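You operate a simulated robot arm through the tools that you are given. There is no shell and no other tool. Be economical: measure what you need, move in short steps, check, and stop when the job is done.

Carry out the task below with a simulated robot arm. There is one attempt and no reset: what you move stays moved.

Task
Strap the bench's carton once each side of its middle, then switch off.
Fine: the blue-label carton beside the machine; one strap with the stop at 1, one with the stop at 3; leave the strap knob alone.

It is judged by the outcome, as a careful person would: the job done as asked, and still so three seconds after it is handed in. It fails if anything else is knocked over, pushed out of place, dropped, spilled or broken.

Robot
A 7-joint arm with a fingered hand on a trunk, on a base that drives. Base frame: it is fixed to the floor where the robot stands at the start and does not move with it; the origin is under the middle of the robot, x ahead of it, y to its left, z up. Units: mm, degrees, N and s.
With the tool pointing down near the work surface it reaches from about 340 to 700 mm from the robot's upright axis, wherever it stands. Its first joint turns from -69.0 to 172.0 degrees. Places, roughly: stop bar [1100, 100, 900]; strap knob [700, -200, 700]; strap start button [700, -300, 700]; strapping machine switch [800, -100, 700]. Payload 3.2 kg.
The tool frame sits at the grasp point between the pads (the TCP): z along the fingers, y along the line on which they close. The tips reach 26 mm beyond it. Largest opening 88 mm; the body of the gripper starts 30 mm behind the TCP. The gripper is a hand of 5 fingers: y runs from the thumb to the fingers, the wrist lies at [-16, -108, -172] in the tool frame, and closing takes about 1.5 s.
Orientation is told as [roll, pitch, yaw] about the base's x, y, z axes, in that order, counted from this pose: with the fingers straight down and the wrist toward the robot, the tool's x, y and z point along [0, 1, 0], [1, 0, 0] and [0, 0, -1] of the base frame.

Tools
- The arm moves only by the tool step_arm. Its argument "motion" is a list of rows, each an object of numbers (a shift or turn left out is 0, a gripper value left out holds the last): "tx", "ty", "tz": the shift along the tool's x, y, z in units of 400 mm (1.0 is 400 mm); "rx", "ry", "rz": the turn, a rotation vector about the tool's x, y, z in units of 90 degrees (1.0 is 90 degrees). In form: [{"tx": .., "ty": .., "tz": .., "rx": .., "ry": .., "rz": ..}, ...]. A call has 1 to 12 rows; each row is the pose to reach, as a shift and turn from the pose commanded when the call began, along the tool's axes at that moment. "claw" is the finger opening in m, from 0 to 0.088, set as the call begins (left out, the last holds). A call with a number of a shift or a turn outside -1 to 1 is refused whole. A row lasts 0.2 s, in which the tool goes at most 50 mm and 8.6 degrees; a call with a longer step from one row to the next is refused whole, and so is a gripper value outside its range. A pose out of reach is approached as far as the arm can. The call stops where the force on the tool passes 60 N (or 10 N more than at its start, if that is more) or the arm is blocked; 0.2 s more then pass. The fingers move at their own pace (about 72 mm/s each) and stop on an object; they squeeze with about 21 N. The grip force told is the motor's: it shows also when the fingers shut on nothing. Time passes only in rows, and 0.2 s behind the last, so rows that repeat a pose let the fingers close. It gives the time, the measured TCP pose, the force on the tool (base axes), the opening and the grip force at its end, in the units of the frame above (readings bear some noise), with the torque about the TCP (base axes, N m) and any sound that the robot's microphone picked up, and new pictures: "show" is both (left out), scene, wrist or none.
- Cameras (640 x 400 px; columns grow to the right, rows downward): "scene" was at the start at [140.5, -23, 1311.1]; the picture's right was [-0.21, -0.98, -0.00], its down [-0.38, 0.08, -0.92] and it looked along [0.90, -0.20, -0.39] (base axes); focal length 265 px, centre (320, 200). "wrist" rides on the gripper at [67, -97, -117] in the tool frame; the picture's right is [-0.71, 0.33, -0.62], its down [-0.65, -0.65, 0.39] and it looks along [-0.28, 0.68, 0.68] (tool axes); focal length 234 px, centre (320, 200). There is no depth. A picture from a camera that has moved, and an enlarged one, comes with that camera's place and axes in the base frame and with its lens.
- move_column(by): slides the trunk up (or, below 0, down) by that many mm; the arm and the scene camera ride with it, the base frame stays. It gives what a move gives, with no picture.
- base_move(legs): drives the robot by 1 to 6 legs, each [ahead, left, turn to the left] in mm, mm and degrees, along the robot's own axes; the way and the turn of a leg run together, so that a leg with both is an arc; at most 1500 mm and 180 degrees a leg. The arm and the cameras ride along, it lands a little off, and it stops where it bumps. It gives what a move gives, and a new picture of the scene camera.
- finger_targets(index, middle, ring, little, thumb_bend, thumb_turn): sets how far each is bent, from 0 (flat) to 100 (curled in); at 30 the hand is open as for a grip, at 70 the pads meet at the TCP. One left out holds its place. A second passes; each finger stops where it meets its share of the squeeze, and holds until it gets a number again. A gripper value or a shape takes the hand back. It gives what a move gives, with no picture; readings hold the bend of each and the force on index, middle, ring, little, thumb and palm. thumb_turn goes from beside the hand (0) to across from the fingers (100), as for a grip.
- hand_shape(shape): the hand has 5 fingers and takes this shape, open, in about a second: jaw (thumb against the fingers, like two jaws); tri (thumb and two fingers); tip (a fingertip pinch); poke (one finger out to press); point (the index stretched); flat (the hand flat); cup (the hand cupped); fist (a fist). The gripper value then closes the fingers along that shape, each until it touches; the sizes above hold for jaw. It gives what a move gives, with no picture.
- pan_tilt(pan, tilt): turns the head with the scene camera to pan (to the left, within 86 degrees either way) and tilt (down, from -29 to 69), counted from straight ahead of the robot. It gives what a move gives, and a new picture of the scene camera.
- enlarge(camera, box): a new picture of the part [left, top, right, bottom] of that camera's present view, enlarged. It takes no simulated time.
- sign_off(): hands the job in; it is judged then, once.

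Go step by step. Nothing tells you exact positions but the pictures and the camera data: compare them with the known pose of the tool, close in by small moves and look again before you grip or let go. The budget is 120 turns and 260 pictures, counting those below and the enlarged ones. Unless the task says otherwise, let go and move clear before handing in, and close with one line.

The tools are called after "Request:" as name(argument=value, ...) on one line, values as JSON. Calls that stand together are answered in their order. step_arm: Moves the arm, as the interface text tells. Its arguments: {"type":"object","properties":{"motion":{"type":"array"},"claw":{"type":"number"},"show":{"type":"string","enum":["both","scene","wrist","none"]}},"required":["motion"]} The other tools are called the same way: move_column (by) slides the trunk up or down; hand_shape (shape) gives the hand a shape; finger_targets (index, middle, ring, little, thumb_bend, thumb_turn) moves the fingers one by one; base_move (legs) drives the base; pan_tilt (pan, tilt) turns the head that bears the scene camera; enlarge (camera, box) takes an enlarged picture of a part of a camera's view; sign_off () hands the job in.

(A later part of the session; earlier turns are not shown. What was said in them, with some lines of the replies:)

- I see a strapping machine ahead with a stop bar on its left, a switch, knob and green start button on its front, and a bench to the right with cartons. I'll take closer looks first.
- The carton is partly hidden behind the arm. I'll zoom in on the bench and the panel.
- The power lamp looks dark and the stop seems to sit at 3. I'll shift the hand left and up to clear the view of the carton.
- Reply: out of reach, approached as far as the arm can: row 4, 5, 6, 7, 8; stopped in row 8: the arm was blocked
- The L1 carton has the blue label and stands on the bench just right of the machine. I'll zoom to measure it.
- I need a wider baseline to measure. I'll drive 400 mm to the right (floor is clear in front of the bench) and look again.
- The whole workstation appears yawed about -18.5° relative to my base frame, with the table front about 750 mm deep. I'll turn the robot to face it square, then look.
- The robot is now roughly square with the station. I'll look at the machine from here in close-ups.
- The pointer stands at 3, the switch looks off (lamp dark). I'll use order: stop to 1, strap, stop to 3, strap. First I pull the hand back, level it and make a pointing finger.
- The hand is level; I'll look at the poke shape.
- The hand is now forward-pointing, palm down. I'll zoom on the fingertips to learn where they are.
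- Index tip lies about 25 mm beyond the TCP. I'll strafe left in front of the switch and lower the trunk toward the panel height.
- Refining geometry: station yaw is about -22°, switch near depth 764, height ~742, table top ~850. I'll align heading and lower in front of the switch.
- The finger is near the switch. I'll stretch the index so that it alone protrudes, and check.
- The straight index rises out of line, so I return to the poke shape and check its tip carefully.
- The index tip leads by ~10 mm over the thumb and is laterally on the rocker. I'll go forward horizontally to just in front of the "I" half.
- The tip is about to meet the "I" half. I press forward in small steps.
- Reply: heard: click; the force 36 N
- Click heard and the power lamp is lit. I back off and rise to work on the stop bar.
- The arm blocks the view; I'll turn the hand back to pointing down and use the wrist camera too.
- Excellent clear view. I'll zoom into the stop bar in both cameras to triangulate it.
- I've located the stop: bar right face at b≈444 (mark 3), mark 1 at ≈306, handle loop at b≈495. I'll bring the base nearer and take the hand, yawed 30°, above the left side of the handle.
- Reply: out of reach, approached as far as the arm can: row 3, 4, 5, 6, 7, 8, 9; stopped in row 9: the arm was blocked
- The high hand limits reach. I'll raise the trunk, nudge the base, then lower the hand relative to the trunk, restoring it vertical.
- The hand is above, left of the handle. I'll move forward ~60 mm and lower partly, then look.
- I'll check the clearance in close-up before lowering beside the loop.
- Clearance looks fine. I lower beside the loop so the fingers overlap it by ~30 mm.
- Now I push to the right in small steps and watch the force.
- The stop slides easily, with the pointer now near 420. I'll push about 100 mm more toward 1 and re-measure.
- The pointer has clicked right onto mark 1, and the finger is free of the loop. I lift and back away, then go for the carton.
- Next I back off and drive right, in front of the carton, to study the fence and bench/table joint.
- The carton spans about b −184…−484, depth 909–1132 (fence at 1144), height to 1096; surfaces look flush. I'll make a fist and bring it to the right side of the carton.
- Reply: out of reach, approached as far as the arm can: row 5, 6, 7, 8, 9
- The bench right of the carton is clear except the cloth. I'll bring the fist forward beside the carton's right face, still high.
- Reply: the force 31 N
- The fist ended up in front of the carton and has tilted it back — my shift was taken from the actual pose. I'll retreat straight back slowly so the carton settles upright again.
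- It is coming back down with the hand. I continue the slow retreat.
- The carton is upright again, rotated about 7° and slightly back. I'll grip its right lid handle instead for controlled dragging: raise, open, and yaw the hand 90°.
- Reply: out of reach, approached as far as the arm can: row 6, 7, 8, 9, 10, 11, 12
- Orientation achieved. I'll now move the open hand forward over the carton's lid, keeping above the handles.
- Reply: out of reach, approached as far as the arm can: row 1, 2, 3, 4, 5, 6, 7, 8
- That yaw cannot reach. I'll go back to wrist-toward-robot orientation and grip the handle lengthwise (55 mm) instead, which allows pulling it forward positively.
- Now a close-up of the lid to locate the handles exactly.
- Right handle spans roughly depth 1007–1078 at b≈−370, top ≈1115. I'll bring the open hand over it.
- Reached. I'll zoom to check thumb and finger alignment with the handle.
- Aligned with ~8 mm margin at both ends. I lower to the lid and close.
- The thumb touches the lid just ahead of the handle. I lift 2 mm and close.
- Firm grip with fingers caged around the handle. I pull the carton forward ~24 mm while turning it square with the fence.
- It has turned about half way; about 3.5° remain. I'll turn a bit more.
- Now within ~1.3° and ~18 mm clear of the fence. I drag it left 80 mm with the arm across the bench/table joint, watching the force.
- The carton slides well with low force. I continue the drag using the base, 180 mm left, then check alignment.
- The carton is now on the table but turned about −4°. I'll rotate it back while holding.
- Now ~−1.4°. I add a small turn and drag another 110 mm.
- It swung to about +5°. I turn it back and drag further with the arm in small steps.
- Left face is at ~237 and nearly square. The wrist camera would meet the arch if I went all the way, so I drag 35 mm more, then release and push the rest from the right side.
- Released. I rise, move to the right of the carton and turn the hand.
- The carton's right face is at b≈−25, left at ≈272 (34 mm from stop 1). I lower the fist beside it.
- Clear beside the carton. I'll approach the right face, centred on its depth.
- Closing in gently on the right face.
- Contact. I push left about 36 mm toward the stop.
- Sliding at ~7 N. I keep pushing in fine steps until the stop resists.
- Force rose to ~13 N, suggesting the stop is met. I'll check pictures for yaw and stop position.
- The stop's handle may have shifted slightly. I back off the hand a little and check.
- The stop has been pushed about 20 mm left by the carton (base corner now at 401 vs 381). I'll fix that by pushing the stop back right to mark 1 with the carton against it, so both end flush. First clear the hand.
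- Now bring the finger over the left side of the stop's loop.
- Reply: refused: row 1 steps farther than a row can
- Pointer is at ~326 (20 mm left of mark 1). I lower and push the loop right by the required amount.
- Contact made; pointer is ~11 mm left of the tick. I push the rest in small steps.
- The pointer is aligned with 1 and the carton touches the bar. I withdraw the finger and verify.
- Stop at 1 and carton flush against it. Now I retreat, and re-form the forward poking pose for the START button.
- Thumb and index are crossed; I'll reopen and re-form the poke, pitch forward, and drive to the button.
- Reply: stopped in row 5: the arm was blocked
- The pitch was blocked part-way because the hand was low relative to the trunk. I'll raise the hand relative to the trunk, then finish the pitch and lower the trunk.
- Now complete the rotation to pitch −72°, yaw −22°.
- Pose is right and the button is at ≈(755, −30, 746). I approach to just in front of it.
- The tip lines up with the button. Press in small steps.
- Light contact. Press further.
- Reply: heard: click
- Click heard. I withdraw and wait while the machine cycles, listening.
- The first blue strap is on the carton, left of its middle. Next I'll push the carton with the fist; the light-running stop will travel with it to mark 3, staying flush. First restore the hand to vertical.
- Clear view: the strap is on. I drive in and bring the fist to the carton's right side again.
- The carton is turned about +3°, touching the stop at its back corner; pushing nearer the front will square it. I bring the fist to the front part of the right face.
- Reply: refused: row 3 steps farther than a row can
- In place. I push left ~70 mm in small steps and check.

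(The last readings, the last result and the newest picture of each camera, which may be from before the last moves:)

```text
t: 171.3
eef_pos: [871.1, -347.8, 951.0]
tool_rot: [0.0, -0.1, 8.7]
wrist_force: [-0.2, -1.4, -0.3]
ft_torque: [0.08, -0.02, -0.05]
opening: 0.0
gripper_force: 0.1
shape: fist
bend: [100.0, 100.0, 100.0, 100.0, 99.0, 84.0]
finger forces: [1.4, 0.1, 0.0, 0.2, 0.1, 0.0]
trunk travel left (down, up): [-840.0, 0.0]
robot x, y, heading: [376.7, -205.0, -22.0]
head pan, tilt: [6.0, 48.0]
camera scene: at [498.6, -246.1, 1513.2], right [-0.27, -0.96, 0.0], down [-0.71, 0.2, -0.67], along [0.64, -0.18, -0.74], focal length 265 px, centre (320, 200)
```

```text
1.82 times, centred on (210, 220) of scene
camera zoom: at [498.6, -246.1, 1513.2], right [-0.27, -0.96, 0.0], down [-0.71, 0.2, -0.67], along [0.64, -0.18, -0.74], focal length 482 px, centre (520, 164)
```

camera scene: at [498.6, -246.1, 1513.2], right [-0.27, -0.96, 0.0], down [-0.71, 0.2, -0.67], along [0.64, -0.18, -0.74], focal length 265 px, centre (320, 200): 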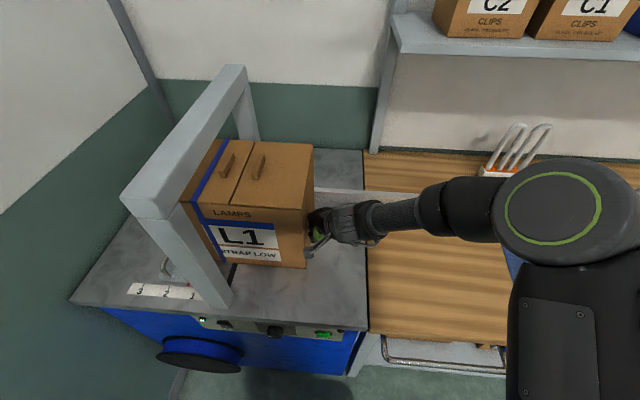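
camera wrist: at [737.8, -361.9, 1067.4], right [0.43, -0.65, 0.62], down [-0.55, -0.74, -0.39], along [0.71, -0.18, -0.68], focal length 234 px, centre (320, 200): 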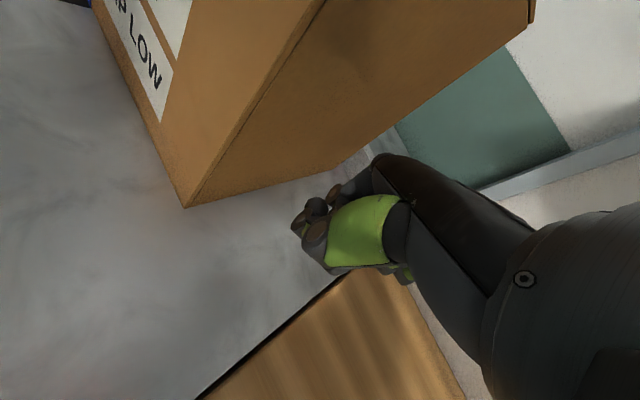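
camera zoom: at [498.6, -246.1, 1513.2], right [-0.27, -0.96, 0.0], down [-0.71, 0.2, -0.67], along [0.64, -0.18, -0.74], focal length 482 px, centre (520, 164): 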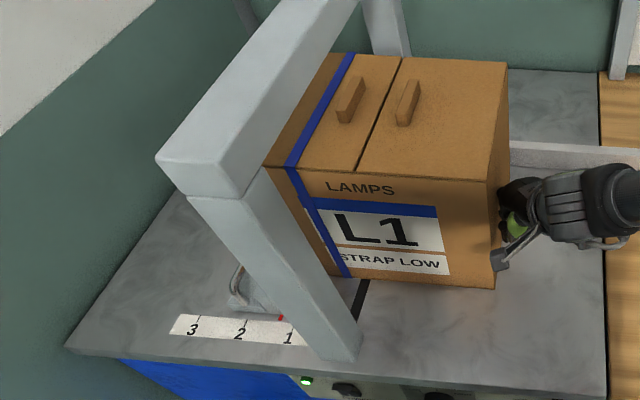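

The stop travels with the carton (pointer ≈330). I push on ~90 mm.

Request:
step_arm(motion=[{"tx": 0.0175, "ty": 0.0102}, {"tx": 0.035, "ty": 0.0204}, {"tx": 0.0525, "ty": 0.0306}, {"tx": 0.07, "ty": 0.0408}, {"tx": 0.0875, "ty": 0.051}, {"tx": 0.105, "ty": 0.0612}, {"tx": 0.1225, "ty": 0.0714}, {"tx": 0.14, "ty": 0.0816}, {"tx": 0.1575, "ty": 0.0918}, {"tx": 0.175, "ty": 0.102}, {"tx": 0.19, "ty": 0.111}], show="scene")

Request:
enlarge(camera="scene", box=[60, 110, 360, 330])

```text
t: 173.7
eef_pos: [902.8, -267.0, 950.4]
tool_rot: [0.3, 0.0, 8.5]
wrist_force: [-1.0, -4.0, -1.2]
ft_torque: [0.16, -0.03, -0.08]
opening: 0.0
gripper_force: 0.2
shape: fist
bend: [100.0, 100.0, 100.0, 100.0, 99.0, 84.0]
finger forces: [3.5, 0.0, 0.2, 0.1, 0.0, 0.0]
trunk travel left (down, up): [-840.0, 0.0]
robot x, y, heading: [372.7, -205.5, -22.0]
head pan, tilt: [6.0, 48.0]
camera scene: at [498.0, -248.8, 1513.2], right [-0.27, -0.96, 0.0], down [-0.71, 0.2, -0.67], along [0.64, -0.18, -0.74], focal length 265 px, centre (320, 200)
```

scene: 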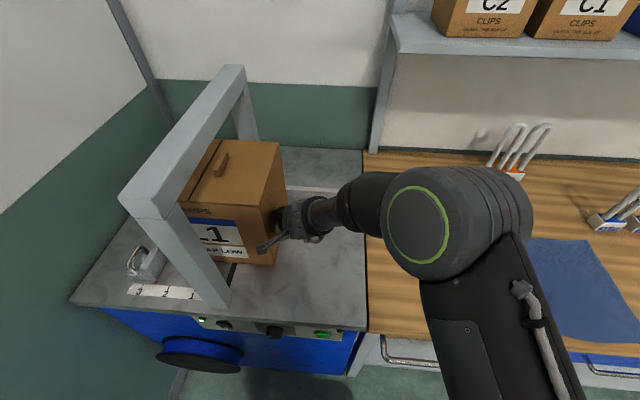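

```text
1.82 times, centred on (210, 220) of scene
camera zoom: at [498.0, -248.8, 1513.2], right [-0.27, -0.96, 0.0], down [-0.71, 0.2, -0.67], along [0.64, -0.18, -0.74], focal length 482 px, centre (520, 164)
```

zoom: 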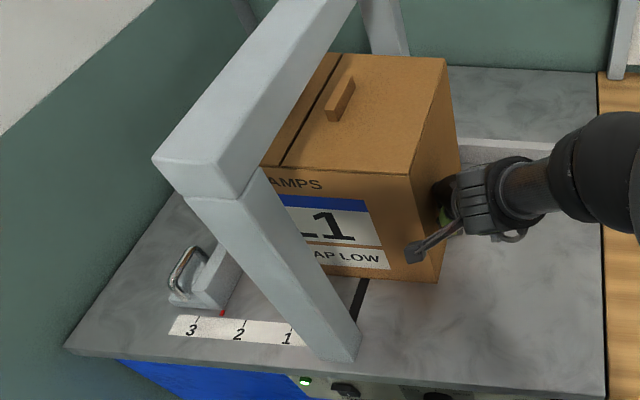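

Pointer ≈414, about 32 mm short of 3. I push 24 mm more, then fine steps.

Request:
step_arm(motion=[{"tx": 0.013, "ty": 0.0077}, {"tx": 0.026, "ty": 0.0153}, {"tx": 0.039, "ty": 0.023}, {"tx": 0.052, "ty": 0.0306}], show="none")

Request:
enlarge(camera="scene", box=[100, 230, 220, 320])

```text
t: 174.7
eef_pos: [913.0, -246.4, 951.0]
tool_rot: [0.1, 0.0, 8.5]
wrist_force: [-1.0, -2.3, 0.5]
ft_torque: [0.06, -0.05, -0.03]
opening: 0.1
gripper_force: 0.0
shape: fist
bend: [100.0, 100.0, 100.0, 100.0, 99.0, 84.0]
finger forces: [2.3, 0.0, 0.0, 0.0, 0.0, 0.1]
trunk travel left (down, up): [-840.0, 0.0]
robot x, y, heading: [374.6, -206.0, -22.1]
head pan, tilt: [6.0, 48.0]
```

```text
4.44 times, centred on (160, 275) of scene
camera zoom: at [498.1, -247.9, 1513.3], right [-0.27, -0.96, 0.0], down [-0.71, 0.2, -0.67], along [0.64, -0.18, -0.74], focal length 1179 px, centre (1031, -133)
```

zoom: 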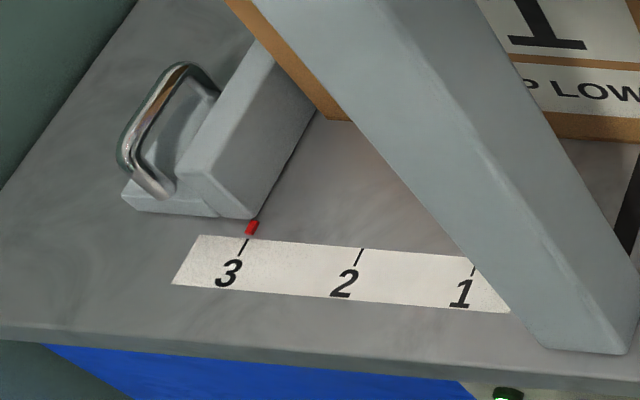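

The pointer has snapped onto 3. A small gap may remain to the carton, so I nudge in 2 mm steps, watching force and pointer.

Request:
step_arm(motion=[{"tx": 0.0043, "ty": 0.0025}, {"tx": 0.0086, "ty": 0.005}, {"tx": 0.0086, "ty": 0.005}], show="none")

Request:
enlarge(camera="scene", box=[100, 230, 220, 320])

```text
t: 175.5
eef_pos: [913.9, -243.7, 952.1]
tool_rot: [0.1, 0.0, 8.4]
wrist_force: [-1.3, -0.9, 0.2]
ft_torque: [0.1, -0.05, -0.04]
opening: 0.0
gripper_force: 0.1
shape: fist
bend: [100.0, 100.0, 100.0, 100.0, 99.0, 84.0]
finger forces: [1.5, 0.0, 0.1, 0.0, 0.1, 0.0]
trunk travel left (down, up): [-840.0, 0.0]
robot x, y, heading: [373.3, -204.6, -22.2]
head pan, tilt: [6.0, 48.0]
```

```text
4.44 times, centred on (160, 275) of scene
camera zoom: at [497.7, -248.4, 1513.3], right [-0.28, -0.96, 0.0], down [-0.71, 0.2, -0.67], along [0.64, -0.18, -0.74], focal length 1179 px, centre (1031, -133)
```

zoom: 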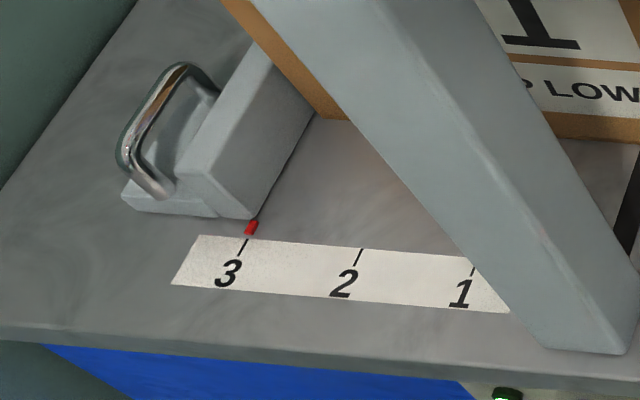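

Request:
step_arm(motion=[{"tx": 0.0043, "ty": 0.0025}, {"tx": 0.0086, "ty": 0.005}, {"tx": 0.0086, "ty": 0.005}], show="none")

Request:
enlarge(camera="scene", box=[80, 110, 320, 320])

```text
t: 176.3
eef_pos: [914.7, -240.0, 950.6]
tool_rot: [0.1, 0.1, 8.4]
wrist_force: [-1.0, -1.7, -0.1]
ft_torque: [0.07, -0.09, 0.0]
opening: 0.0
gripper_force: 0.0
shape: fist
bend: [100.0, 100.0, 100.0, 100.0, 99.0, 84.0]
finger forces: [2.0, 0.0, 0.1, 0.0, 0.0, 0.0]
trunk travel left (down, up): [-840.0, 0.0]
robot x, y, heading: [376.8, -203.4, -21.9]
head pan, tilt: [6.0, 48.0]
```

```text
1.90 times, centred on (200, 215) of scene
camera zoom: at [497.6, -248.5, 1513.3], right [-0.28, -0.96, 0.0], down [-0.71, 0.2, -0.67], along [0.64, -0.18, -0.74], focal length 505 px, centre (549, 171)
```

zoom: 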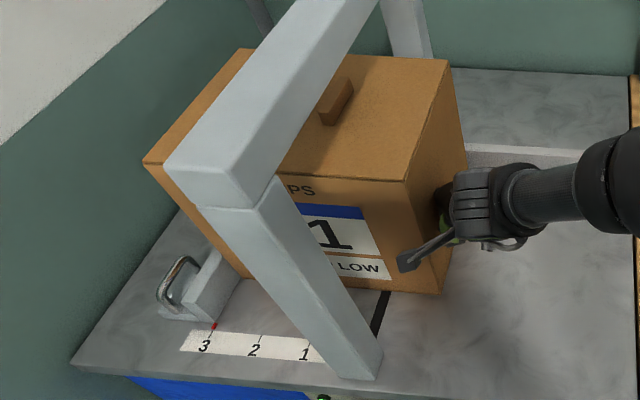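

Request:
step_arm(motion=[{"tx": 0.0043, "ty": 0.0025}, {"tx": 0.0065, "ty": 0.0038}, {"tx": 0.0065, "ty": 0.0038}], show="none")

Request:
enlarge(camera="scene", box=[100, 230, 220, 320])

```text
t: 177.1
eef_pos: [916.8, -239.6, 951.6]
tool_rot: [0.1, -0.1, 8.3]
wrist_force: [-0.5, -7.4, 0.6]
ft_torque: [0.41, -0.06, -0.15]
opening: 0.1
gripper_force: 0.1
shape: fist
bend: [100.0, 100.0, 100.0, 100.0, 99.0, 84.0]
finger forces: [7.2, 0.0, 0.1, 0.1, 0.1, 0.0]
trunk travel left (down, up): [-840.0, 0.0]
robot x, y, heading: [375.6, -203.4, -22.1]
head pan, tilt: [6.0, 48.0]
```

```text
4.44 times, centred on (160, 275) of scene
camera zoom: at [497.3, -250.5, 1513.2], right [-0.28, -0.96, 0.0], down [-0.71, 0.21, -0.67], along [0.64, -0.18, -0.74], focal length 1179 px, centre (1031, -133)
```

zoom: 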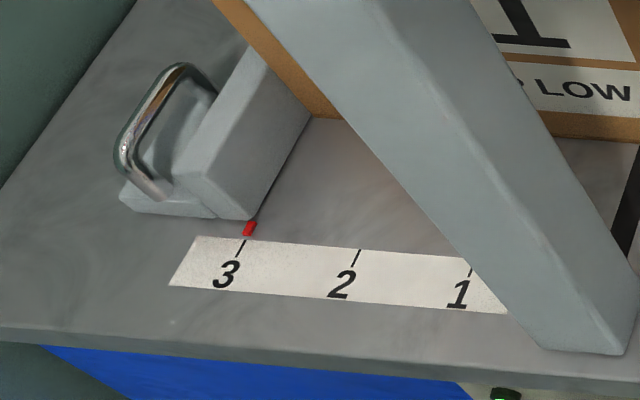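

Force rose to 7 N with the pointer still on 3: the carton is against the stop. I withdraw the fist, rising and backing off.

Request:
step_arm(motion=[{"tx": -0.065, "ty": -0.038}, {"tx": -0.13, "ty": -0.076}, {"tx": -0.13, "ty": -0.076, "tz": -0.12}, {"tx": -0.13, "ty": -0.076, "tz": -0.24}, {"tx": -0.13, "ty": -0.076, "tz": -0.36}, {"tx": -0.13, "ty": -0.076, "tz": -0.48}, {"tx": -0.13, "ty": -0.076, "tz": -0.575}, {"tx": -0.08, "ty": -0.17, "tz": -0.575}, {"tx": -0.03, "ty": -0.26, "tz": -0.575}, {"tx": 0.02, "ty": -0.35, "tz": -0.575}, {"tx": 0.07, "ty": -0.44, "tz": -0.575}], show="none")

Request:
step_arm(motion=[{"tz": -0.12}, {"tz": -0.24}, {"tz": -0.36}, {"tz": -0.48}, {"tz": -0.6}, {"tz": -0.68}], show="none")

Request:
base_move(legs=[[-230, 0, 0]])

Request:
enlarge(camera="scene", box=[60, 60, 360, 280])

```text
t: 179.5
eef_pos: [734.4, -234.2, 1180.8]
tool_rot: [0.1, -0.1, 8.4]
wrist_force: [-0.5, -0.2, -0.2]
ft_torque: [0.0, -0.01, 0.01]
opening: 0.3
gripper_force: 0.0
shape: fist
bend: [100.0, 100.0, 100.0, 100.0, 99.0, 84.0]
finger forces: [0.0, 0.0, 0.1, 0.1, 0.1, 0.0]
trunk travel left (down, up): [-840.0, 0.0]
robot x, y, heading: [376.5, -202.9, -22.0]
head pan, tilt: [6.0, 48.0]
```

```text
t: 180.9
eef_pos: [737.1, -233.6, 1453.6]
tool_rot: [-0.1, 0.1, 8.4]
wrist_force: [-0.8, -0.4, -0.3]
ft_torque: [0.03, -0.01, 0.01]
opening: 0.0
gripper_force: 0.0
shape: fist
bend: [100.0, 100.0, 100.0, 100.0, 99.0, 84.0]
finger forces: [0.1, 0.0, 0.1, 0.1, 0.0, 0.0]
trunk travel left (down, up): [-840.0, 0.0]
robot x, y, heading: [380.8, -204.5, -22.0]
head pan, tilt: [6.0, 48.0]
```

```text
t: 182.6
eef_pos: [525.8, -150.2, 1454.3]
tool_rot: [0.0, 0.0, 8.3]
wrist_force: [0.5, -0.4, 0.1]
ft_torque: [-0.02, -0.01, -0.01]
opening: 0.0
gripper_force: 0.0
shape: fist
bend: [100.0, 100.0, 100.0, 100.0, 99.0, 84.0]
finger forces: [0.1, 0.1, 0.1, 0.1, 0.0, 0.0]
trunk travel left (down, up): [-840.0, 0.0]
robot x, y, heading: [163.8, -120.2, -21.8]
head pan, tilt: [6.0, 48.0]
camera scene: at [286.0, -162.4, 1513.2], right [-0.28, -0.96, 0.0], down [-0.71, 0.21, -0.67], along [0.64, -0.18, -0.74], focal length 265 px, centre (320, 200)
```

scene: 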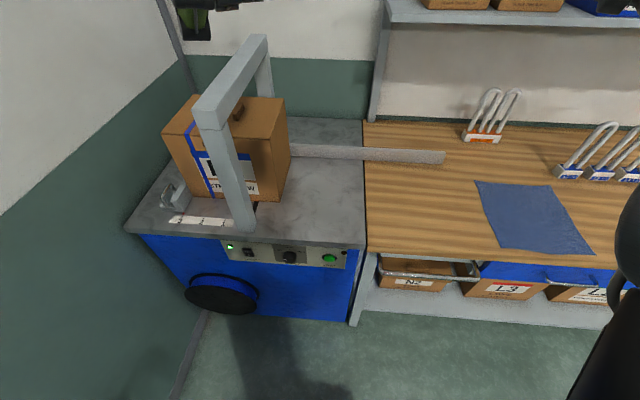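

```text
1.82 times, centred on (210, 170) of scene
camera zoom: at [286.0, -162.4, 1513.2], right [-0.28, -0.96, 0.0], down [-0.71, 0.21, -0.67], along [0.64, -0.18, -0.74], focal length 482 px, centre (520, 254)
```

zoom: 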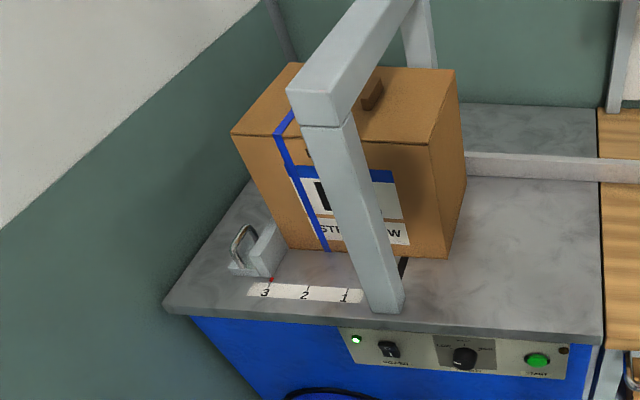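

All in place. Now re-form the poking pose and go to START again.

Request:
hand_shape(shape="jaw")

Request:
hand_shape(shape="poke")

Request:
step_arm(motion=[{"rz": 0.08}, {"rz": 0.16}, {"rz": 0.24}, {"rz": 0.338}], show="none")

Request:
step_arm(motion=[{"rx": -0.09}, {"rx": -0.18}, {"rx": -0.27}, {"rx": -0.36}, {"rx": -0.45}, {"rx": -0.54}, {"rx": -0.63}, {"rx": -0.72}, {"rx": -0.803}], show="none")

Request:
base_move(legs=[[0, -94, 0]])

```text
t: 183.5
eef_pos: [525.5, -149.6, 1453.3]
tool_rot: [0.1, -0.1, 8.2]
wrist_force: [0.0, -1.4, -0.2]
ft_torque: [-0.01, 0.0, -0.03]
opening: 87.9
gripper_force: 0.1
shape: jaw
bend: [30.0, 30.0, 30.0, 30.0, 30.0, 97.0]
finger forces: [0.0, 0.0, 0.0, 0.0, 0.0, 0.1]
trunk travel left (down, up): [-840.0, 0.0]
robot x, y, heading: [162.7, -120.7, -22.1]
head pan, tilt: [6.0, 48.0]
```

```text
t: 184.4
eef_pos: [524.9, -149.3, 1452.9]
tool_rot: [0.2, 0.0, 8.3]
wrist_force: [-0.1, 1.0, 0.3]
ft_torque: [-0.03, 0.0, -0.01]
opening: 0.3
gripper_force: 0.1
shape: poke
bend: [70.0, 70.0, 99.0, 99.0, 0.0, 100.0]
finger forces: [0.1, 0.0, 0.0, 0.0, 0.0, 0.0]
trunk travel left (down, up): [-840.0, 0.0]
robot x, y, heading: [161.0, -118.7, -22.2]
head pan, tilt: [6.0, 48.0]
```

```text
refused: row 4 steps farther than a row can; nothing moved
```

```text
t: 186.4
eef_pos: [524.7, -148.5, 1453.1]
tool_rot: [0.5, -72.2, 7.9]
wrist_force: [-0.8, 0.5, -1.0]
ft_torque: [0.03, -0.02, 0.03]
opening: 0.0
gripper_force: 0.0
shape: poke
bend: [70.0, 70.0, 99.0, 99.0, 0.0, 100.0]
finger forces: [0.0, 0.0, 0.1, 0.0, 0.0, 0.0]
trunk travel left (down, up): [-840.0, 0.0]
robot x, y, heading: [166.8, -118.1, -22.2]
head pan, tilt: [6.0, 48.0]
```

```text
t: 187.5
eef_pos: [490.1, -235.8, 1452.4]
tool_rot: [0.3, -72.2, 8.2]
wrist_force: [-0.9, -0.8, -0.9]
ft_torque: [0.0, 0.0, 0.01]
opening: 0.0
gripper_force: 0.0
shape: poke
bend: [70.0, 70.0, 99.0, 99.0, 0.0, 100.0]
finger forces: [0.0, 0.0, 0.0, 0.1, 0.1, 0.0]
trunk travel left (down, up): [-840.0, 0.0]
robot x, y, heading: [129.1, -202.8, -22.1]
head pan, tilt: [6.0, 48.0]
camera scene: at [250.3, -248.1, 1513.3], right [-0.27, -0.96, 0.0], down [-0.71, 0.2, -0.67], along [0.64, -0.18, -0.74], focal length 265 px, centre (320, 200)
```

scene: 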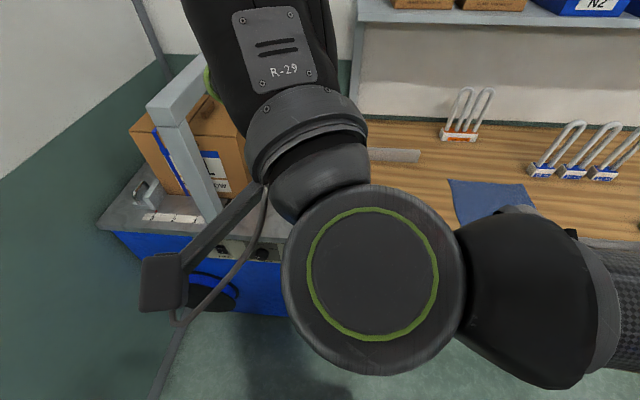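

The yaw call was refused, so I apply the −30° yaw now about the vertical, then lower the trunk.

Request:
step_arm(motion=[{"ry": -0.08, "rz": 0.026}, {"ry": -0.16, "rz": 0.052}, {"ry": -0.24, "rz": 0.078}, {"ry": -0.319, "rz": 0.1037}], show="none")

Request:
move_column(by=-690)

Request:
pan_tilt(pan=4, tilt=35)

```text
t: 188.5
eef_pos: [491.0, -233.9, 1453.2]
tool_rot: [0.4, -72.2, -22.1]
wrist_force: [0.0, 0.6, -0.7]
ft_torque: [-0.01, 0.02, -0.02]
opening: 0.1
gripper_force: 0.1
shape: poke
bend: [70.0, 70.0, 99.0, 99.0, 0.0, 100.0]
finger forces: [0.0, 0.0, 0.0, 0.1, 0.0, 0.1]
trunk travel left (down, up): [-840.0, 0.0]
robot x, y, heading: [128.4, -208.5, -21.8]
head pan, tilt: [6.0, 48.0]
```

```text
refused: -690 is not a number from -400 to 400
```

```text
t: 189.3
eef_pos: [488.6, -237.3, 1454.4]
tool_rot: [0.7, -72.3, -22.4]
wrist_force: [0.4, -0.8, 0.3]
ft_torque: [0.01, 0.01, -0.01]
opening: 0.0
gripper_force: 0.1
shape: poke
bend: [70.0, 70.0, 99.0, 99.0, 0.0, 100.0]
finger forces: [0.1, 0.1, 0.0, 0.0, 0.0, 0.0]
trunk travel left (down, up): [-840.0, 0.0]
robot x, y, heading: [125.6, -206.5, -22.0]
head pan, tilt: [4.0, 35.0]
camera scene: at [257.8, -254.8, 1532.2], right [-0.31, -0.95, 0.0], down [-0.55, 0.18, -0.82], along [0.78, -0.25, -0.57], focal length 265 px, centre (320, 200)
```

scene: 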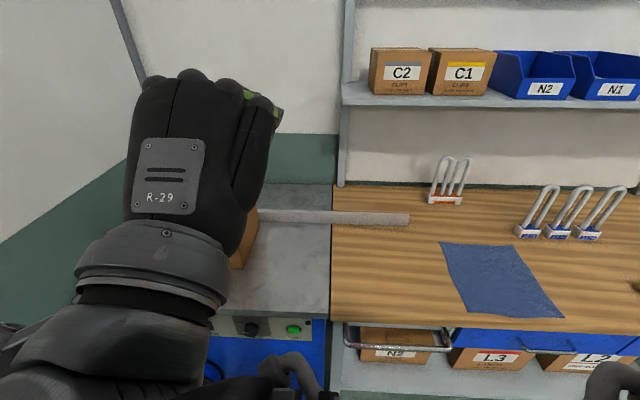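

Request:
move_column(by=-400)

Request:
move_column(by=-303)

Request:
step_arm(motion=[{"tz": 0.1, "ty": 0.031}, {"tz": 0.2, "ty": 0.062}, {"tz": 0.3, "ty": 0.094}, {"tz": 0.39, "ty": 0.122}], show="none")

Request:
enlarge(camera="wrist", box=[200, 140, 440, 320])

```text
t: 193.1
eef_pos: [489.0, -236.5, 1052.3]
tool_rot: [0.7, -72.2, -22.4]
wrist_force: [0.2, -0.7, -0.2]
ft_torque: [0.01, -0.02, -0.02]
opening: 0.4
gripper_force: 0.0
shape: poke
bend: [70.0, 70.0, 99.0, 99.0, 0.0, 100.0]
finger forces: [0.0, 0.1, 0.0, 0.0, 0.0, 0.0]
trunk travel left (down, up): [-440.0, 400.0]
robot x, y, heading: [124.9, -206.6, -22.0]
head pan, tilt: [4.0, 35.0]
```

```text
t: 196.1
eef_pos: [488.3, -236.8, 749.3]
tool_rot: [0.7, -72.2, -22.4]
wrist_force: [0.0, -0.4, -0.5]
ft_torque: [-0.01, 0.01, 0.01]
opening: 0.3
gripper_force: 0.1
shape: poke
bend: [70.0, 70.0, 99.0, 99.0, 0.0, 100.0]
finger forces: [0.0, 0.0, 0.1, 0.1, 0.0, 0.1]
trunk travel left (down, up): [-137.0, 703.0]
robot x, y, heading: [131.7, -202.7, -21.9]
head pan, tilt: [4.0, 35.0]
```

```text
t: 197.1
eef_pos: [643.4, -296.8, 747.6]
tool_rot: [0.6, -72.1, -22.3]
wrist_force: [-0.2, 0.0, 0.0]
ft_torque: [0.01, -0.01, -0.02]
opening: 0.0
gripper_force: 0.1
shape: poke
bend: [70.0, 70.0, 99.0, 99.0, 0.0, 100.0]
finger forces: [0.0, 0.1, 0.0, 0.0, 0.1, 0.0]
trunk travel left (down, up): [-137.0, 703.0]
robot x, y, heading: [126.0, -206.1, -21.7]
head pan, tilt: [4.0, 35.0]
```

```text
2.22 times, centred on (320, 230) of wrist
camera zoom: at [536.5, -181.2, 689.9], right [-0.72, -0.48, 0.5], down [-0.08, -0.66, -0.74], along [0.69, -0.58, 0.44], focal length 520 px, centre (320, 133)
```

zoom: 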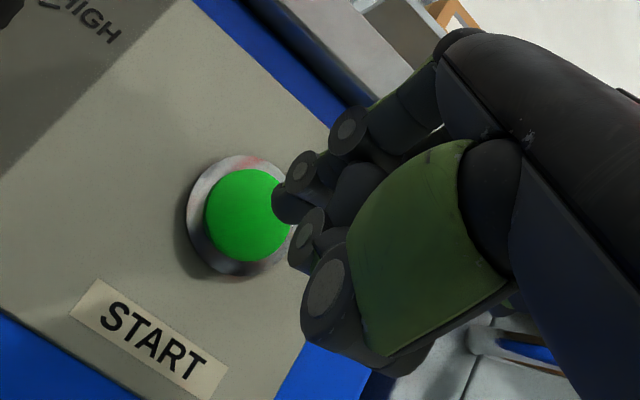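

Same alignment as before. I press START for the second strap.

Request:
step_arm(motion=[{"tz": 0.02, "ty": 0.006}, {"tz": 0.04, "ty": 0.012}, {"tz": 0.055, "ty": 0.017}, {"tz": 0.066, "ty": 0.021}, {"tz": 0.077, "ty": 0.024}, {"tz": 0.085, "ty": 0.027}], show="none")

```text
t: 198.5
eef_pos: [672.0, -309.5, 749.7]
tool_rot: [0.9, -72.2, -22.6]
wrist_force: [-12.3, 1.6, 0.2]
ft_torque: [0.03, 0.09, -0.17]
opening: 0.0
gripper_force: 0.2
shape: poke
bend: [70.0, 70.0, 99.0, 99.0, 0.0, 100.0]
finger forces: [0.0, 12.6, 0.0, 0.0, 0.0, 0.1]
trunk travel left (down, up): [-137.0, 703.0]
robot x, y, heading: [128.9, -206.0, -22.1]
head pan, tilt: [4.0, 35.0]
heard: click
```

Click again. I back off and wait, then look from above.

Request:
step_arm(motion=[{"tz": -0.1}, {"tz": -0.2}, {"tz": -0.3}, {"tz": -0.4}, {"tz": -0.4}, {"tz": -0.4}, {"tz": -0.4}, {"tz": -0.4}, {"tz": -0.4}, {"tz": -0.4}, {"tz": -0.4}, {"tz": -0.4}], show="none")

Request:
step_arm(motion=[{}, {}, {}, {}, {}, {}, {}, {}, {}, {}, {}, {}], show="none")

Request:
base_move(legs=[[0, 268, 0]])

Request:
pan_tilt(pan=-4, tilt=5)

```text
t: 201.1
eef_pos: [532.6, -254.5, 796.7]
tool_rot: [0.7, -72.3, -22.3]
wrist_force: [-0.5, 0.7, 0.9]
ft_torque: [0.01, -0.03, -0.03]
opening: 0.0
gripper_force: 0.1
shape: poke
bend: [70.0, 70.0, 99.0, 99.0, 0.0, 100.0]
finger forces: [0.1, 0.0, 0.0, 0.0, 0.1, 0.1]
trunk travel left (down, up): [-137.0, 703.0]
robot x, y, heading: [129.0, -207.1, -22.0]
head pan, tilt: [4.0, 35.0]
```

```text
t: 203.7
eef_pos: [534.0, -256.1, 795.4]
tool_rot: [0.7, -72.2, -22.4]
wrist_force: [0.1, 0.6, 0.2]
ft_torque: [0.01, 0.02, 0.01]
opening: 0.2
gripper_force: 0.1
shape: poke
bend: [70.0, 70.0, 99.0, 99.0, 0.0, 100.0]
finger forces: [0.1, 0.0, 0.1, 0.0, 0.1, 0.0]
trunk travel left (down, up): [-137.0, 703.0]
robot x, y, heading: [126.6, -203.6, -21.8]
head pan, tilt: [4.0, 35.0]
```

```text
t: 205.7
eef_pos: [633.2, -5.1, 796.2]
tool_rot: [0.8, -72.2, -22.5]
wrist_force: [0.0, 0.8, 0.2]
ft_torque: [0.04, 0.01, -0.01]
opening: 0.0
gripper_force: 0.1
shape: poke
bend: [70.0, 70.0, 99.0, 99.0, 0.0, 100.0]
finger forces: [0.0, 0.0, 0.0, 0.0, 0.1, 0.0]
trunk travel left (down, up): [-137.0, 703.0]
robot x, y, heading: [227.2, 44.4, -21.9]
head pan, tilt: [4.0, 35.0]
camera scene: at [358.9, -4.0, 829.3], right [-0.31, -0.95, 0.0], down [-0.55, 0.18, -0.82], along [0.78, -0.25, -0.57], focal length 265 px, centre (320, 200)
```

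scene: 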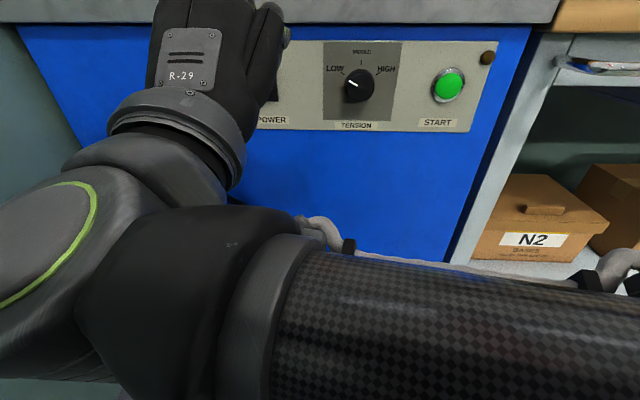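

```text
t: 206.6
eef_pos: [633.6, -5.9, 796.1]
tool_rot: [0.6, -72.1, -22.5]
wrist_force: [0.5, 0.7, 0.3]
ft_torque: [-0.01, 0.01, -0.01]
opening: 0.0
gripper_force: 0.0
shape: poke
bend: [70.0, 70.0, 99.0, 99.0, 0.0, 100.0]
finger forces: [0.0, 0.0, 0.0, 0.0, 0.1, 0.0]
trunk travel left (down, up): [-137.0, 703.0]
robot x, y, heading: [226.4, 48.2, -21.8]
head pan, tilt: [-4.0, 5.0]
camera scene: at [357.7, -17.0, 877.4], right [-0.44, -0.9, 0.0], down [-0.08, 0.04, -1.0], along [0.9, -0.44, -0.09], focal length 265 px, centre (320, 200)
```

scene: 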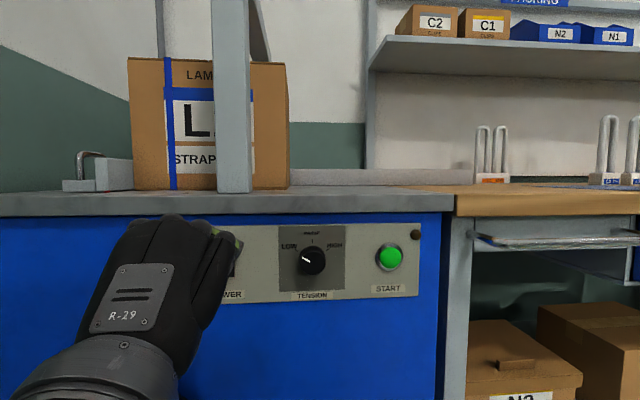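

I'll zoom to verify the second strap beside the arch leg.

Request:
enlarge(camera="scene", box=[110, 40, 310, 210])

```text
2.35 times, centred on (210, 125) of scene
camera zoom: at [357.7, -17.0, 877.4], right [-0.44, -0.9, 0.0], down [-0.08, 0.04, -1.0], along [0.9, -0.44, -0.09], focal length 624 px, centre (579, 376)
```

zoom: 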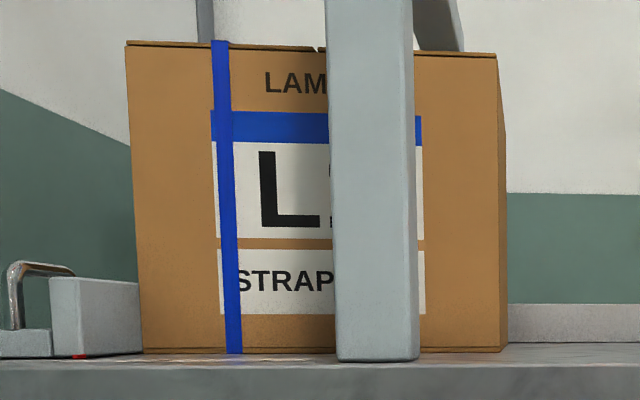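

The leg hides the second strap plane from here; I'll verify from the side later. Now I move to the "O" half of the switch.

Request:
step_arm(motion=[{"tz": 0.1, "ty": 0.002}, {"tz": 0.2, "ty": 0.004}, {"tz": 0.3, "ty": 0.006}], show="none")

Request:
enlarge(camera="wrist", box=[200, 140, 440, 320])

```text
t: 207.4
eef_pos: [741.9, -45.8, 762.1]
tool_rot: [0.7, -72.3, -22.5]
wrist_force: [-0.2, -0.4, 0.8]
ft_torque: [0.02, -0.04, 0.03]
opening: 0.2
gripper_force: 0.0
shape: poke
bend: [70.0, 70.0, 99.0, 99.0, 0.0, 100.0]
finger forces: [0.0, 0.0, 0.0, 0.0, 0.0, 0.0]
trunk travel left (down, up): [-137.0, 703.0]
robot x, y, heading: [228.2, 49.0, -22.1]
head pan, tilt: [-4.0, 5.0]
```

```text
2.22 times, centred on (320, 230) of wrist
camera zoom: at [635.0, 69.8, 704.7], right [-0.72, -0.48, 0.5], down [-0.08, -0.66, -0.74], along [0.69, -0.58, 0.44], focal length 520 px, centre (320, 133)
```

zoom: 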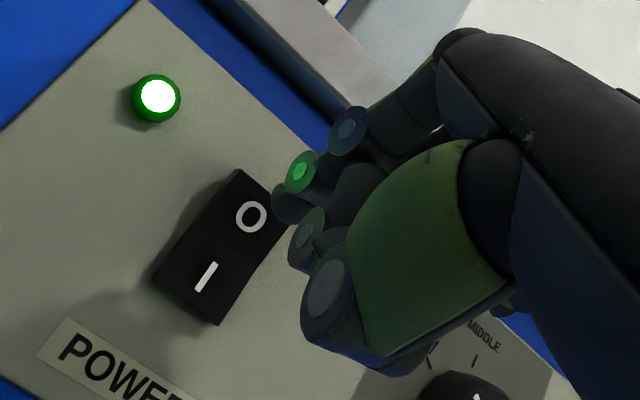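

The tip points at the "O". I press.

Request:
step_arm(motion=[{"tz": 0.02, "ty": 0.006}, {"tz": 0.04, "ty": 0.012}, {"tz": 0.055, "ty": 0.017}, {"tz": 0.066, "ty": 0.021}, {"tz": 0.077, "ty": 0.024}], show="none")

```text
t: 208.6
eef_pos: [767.1, -56.4, 764.6]
tool_rot: [1.0, -72.7, -22.6]
wrist_force: [-26.8, 6.5, 3.0]
ft_torque: [0.02, 0.26, -0.23]
opening: 0.0
gripper_force: 0.0
shape: poke
bend: [70.0, 70.0, 99.0, 99.0, 0.0, 100.0]
finger forces: [0.5, 26.2, 0.1, 0.0, 0.0, 0.1]
trunk travel left (down, up): [-137.0, 703.0]
robot x, y, heading: [231.1, 45.5, -22.1]
head pan, tilt: [-4.0, 5.0]
heard: click
```

Click. I back off, check the lamp, then drive right to inspect the second strap.

Request:
step_arm(motion=[{"tz": -0.1}, {"tz": -0.2}, {"tz": -0.3}, {"tz": -0.4}], show="wrist")

Request:
base_move(legs=[[-60, -350, 0]])

Request:
pan_tilt(pan=22, tilt=8)

Request:
enlarge(camera="scene", box=[120, 40, 440, 300])

```text
t: 209.6
eef_pos: [628.9, -4.2, 808.4]
tool_rot: [0.6, -72.1, -22.3]
wrist_force: [-0.1, 0.1, -0.2]
ft_torque: [0.02, -0.03, -0.03]
opening: 0.6
gripper_force: 0.1
shape: poke
bend: [70.0, 70.0, 99.0, 99.0, 0.0, 100.0]
finger forces: [0.1, 0.1, 0.0, 0.1, 0.1, 0.0]
trunk travel left (down, up): [-137.0, 703.0]
robot x, y, heading: [228.4, 42.5, -22.0]
head pan, tilt: [-4.0, 5.0]
camera wrist: at [522.8, 111.7, 751.8], right [-0.72, -0.48, 0.5], down [-0.08, -0.66, -0.74], along [0.69, -0.58, 0.44], focal length 234 px, centre (320, 200)
```

wrist: 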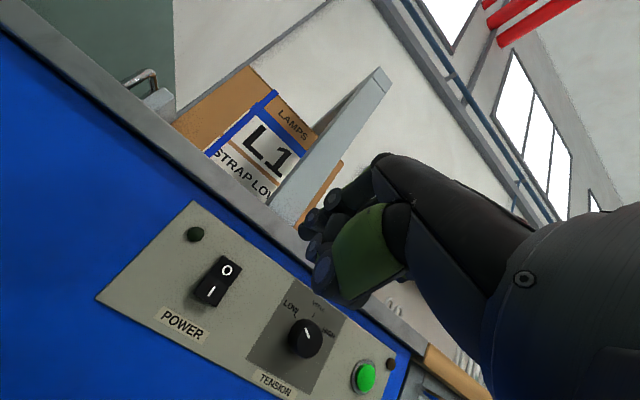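

```text
t: 211.9
eef_pos: [443.5, -304.1, 809.0]
tool_rot: [0.7, -72.2, -22.4]
wrist_force: [0.4, 0.0, 0.9]
ft_torque: [0.04, -0.05, -0.01]
opening: 0.0
gripper_force: 0.1
shape: poke
bend: [70.0, 70.0, 99.0, 99.0, 0.0, 100.0]
finger forces: [0.0, 0.0, 0.0, 0.0, 0.0, 0.1]
trunk travel left (down, up): [-137.0, 703.0]
robot x, y, heading: [41.9, -255.7, -21.8]
head pan, tilt: [-4.0, 5.0]
camera scene: at [171.9, -316.6, 877.5], right [-0.44, -0.9, 0.0], down [-0.08, 0.04, -1.0], along [0.9, -0.44, -0.09], focal length 265 px, centre (320, 200)
```

scene: 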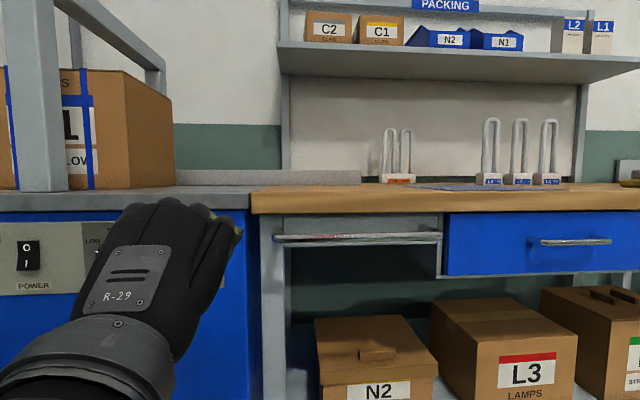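

```text
t: 212.8
eef_pos: [443.7, -302.9, 809.7]
tool_rot: [0.7, -72.2, -22.4]
wrist_force: [0.1, 0.6, 0.4]
ft_torque: [0.02, -0.01, 0.03]
opening: 0.0
gripper_force: 0.1
shape: poke
bend: [70.0, 70.0, 99.0, 99.0, 0.0, 100.0]
finger forces: [0.0, 0.1, 0.0, 0.1, 0.0, 0.0]
trunk travel left (down, up): [-137.0, 703.0]
robot x, y, heading: [43.7, -257.6, -21.8]
head pan, tilt: [22.0, 8.0]
camera scene: at [181.9, -276.4, 872.7], right [0.0, -1.0, 0.0], down [-0.14, 0.0, -0.99], along [0.99, 0.0, -0.14], focal length 265 px, centre (320, 200)
```

scene: 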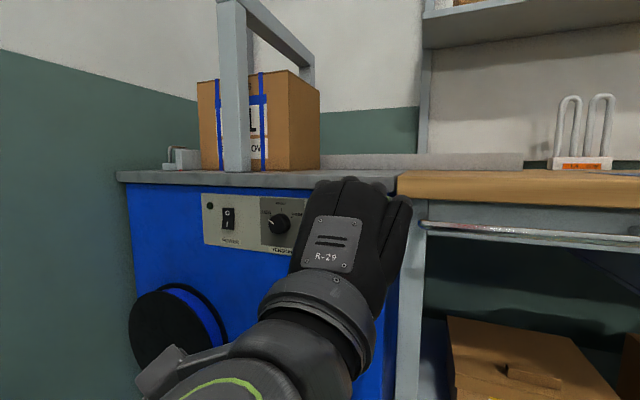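

```text
1.54 times, centred on (280, 170) of scene
camera zoom: at [181.9, -276.4, 872.7], right [0.0, -1.0, 0.0], down [-0.14, 0.0, -0.99], along [0.99, 0.0, -0.14], focal length 408 px, centre (382, 246)
```

zoom: 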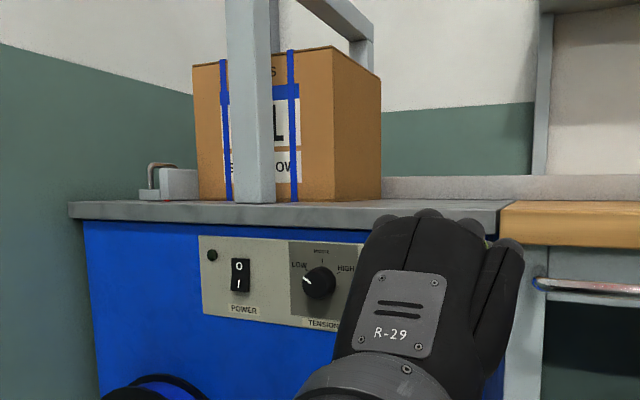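

Both blue straps are on the carton, one each side of its middle. The power lamp is dark, the knob is unmoved and the hand is clear, so I hand in.

Request:
sign_off()

```text
The job is handed in.
```

The blue-label L1 carton now has one strap with the stop at 1 and one with the stop at 3, the machine is off, and the tension knob was not touched. Early on I bumped the carton with the fist and tilted it back. It settled upright again, and I saw nothing else moved or knocked over.
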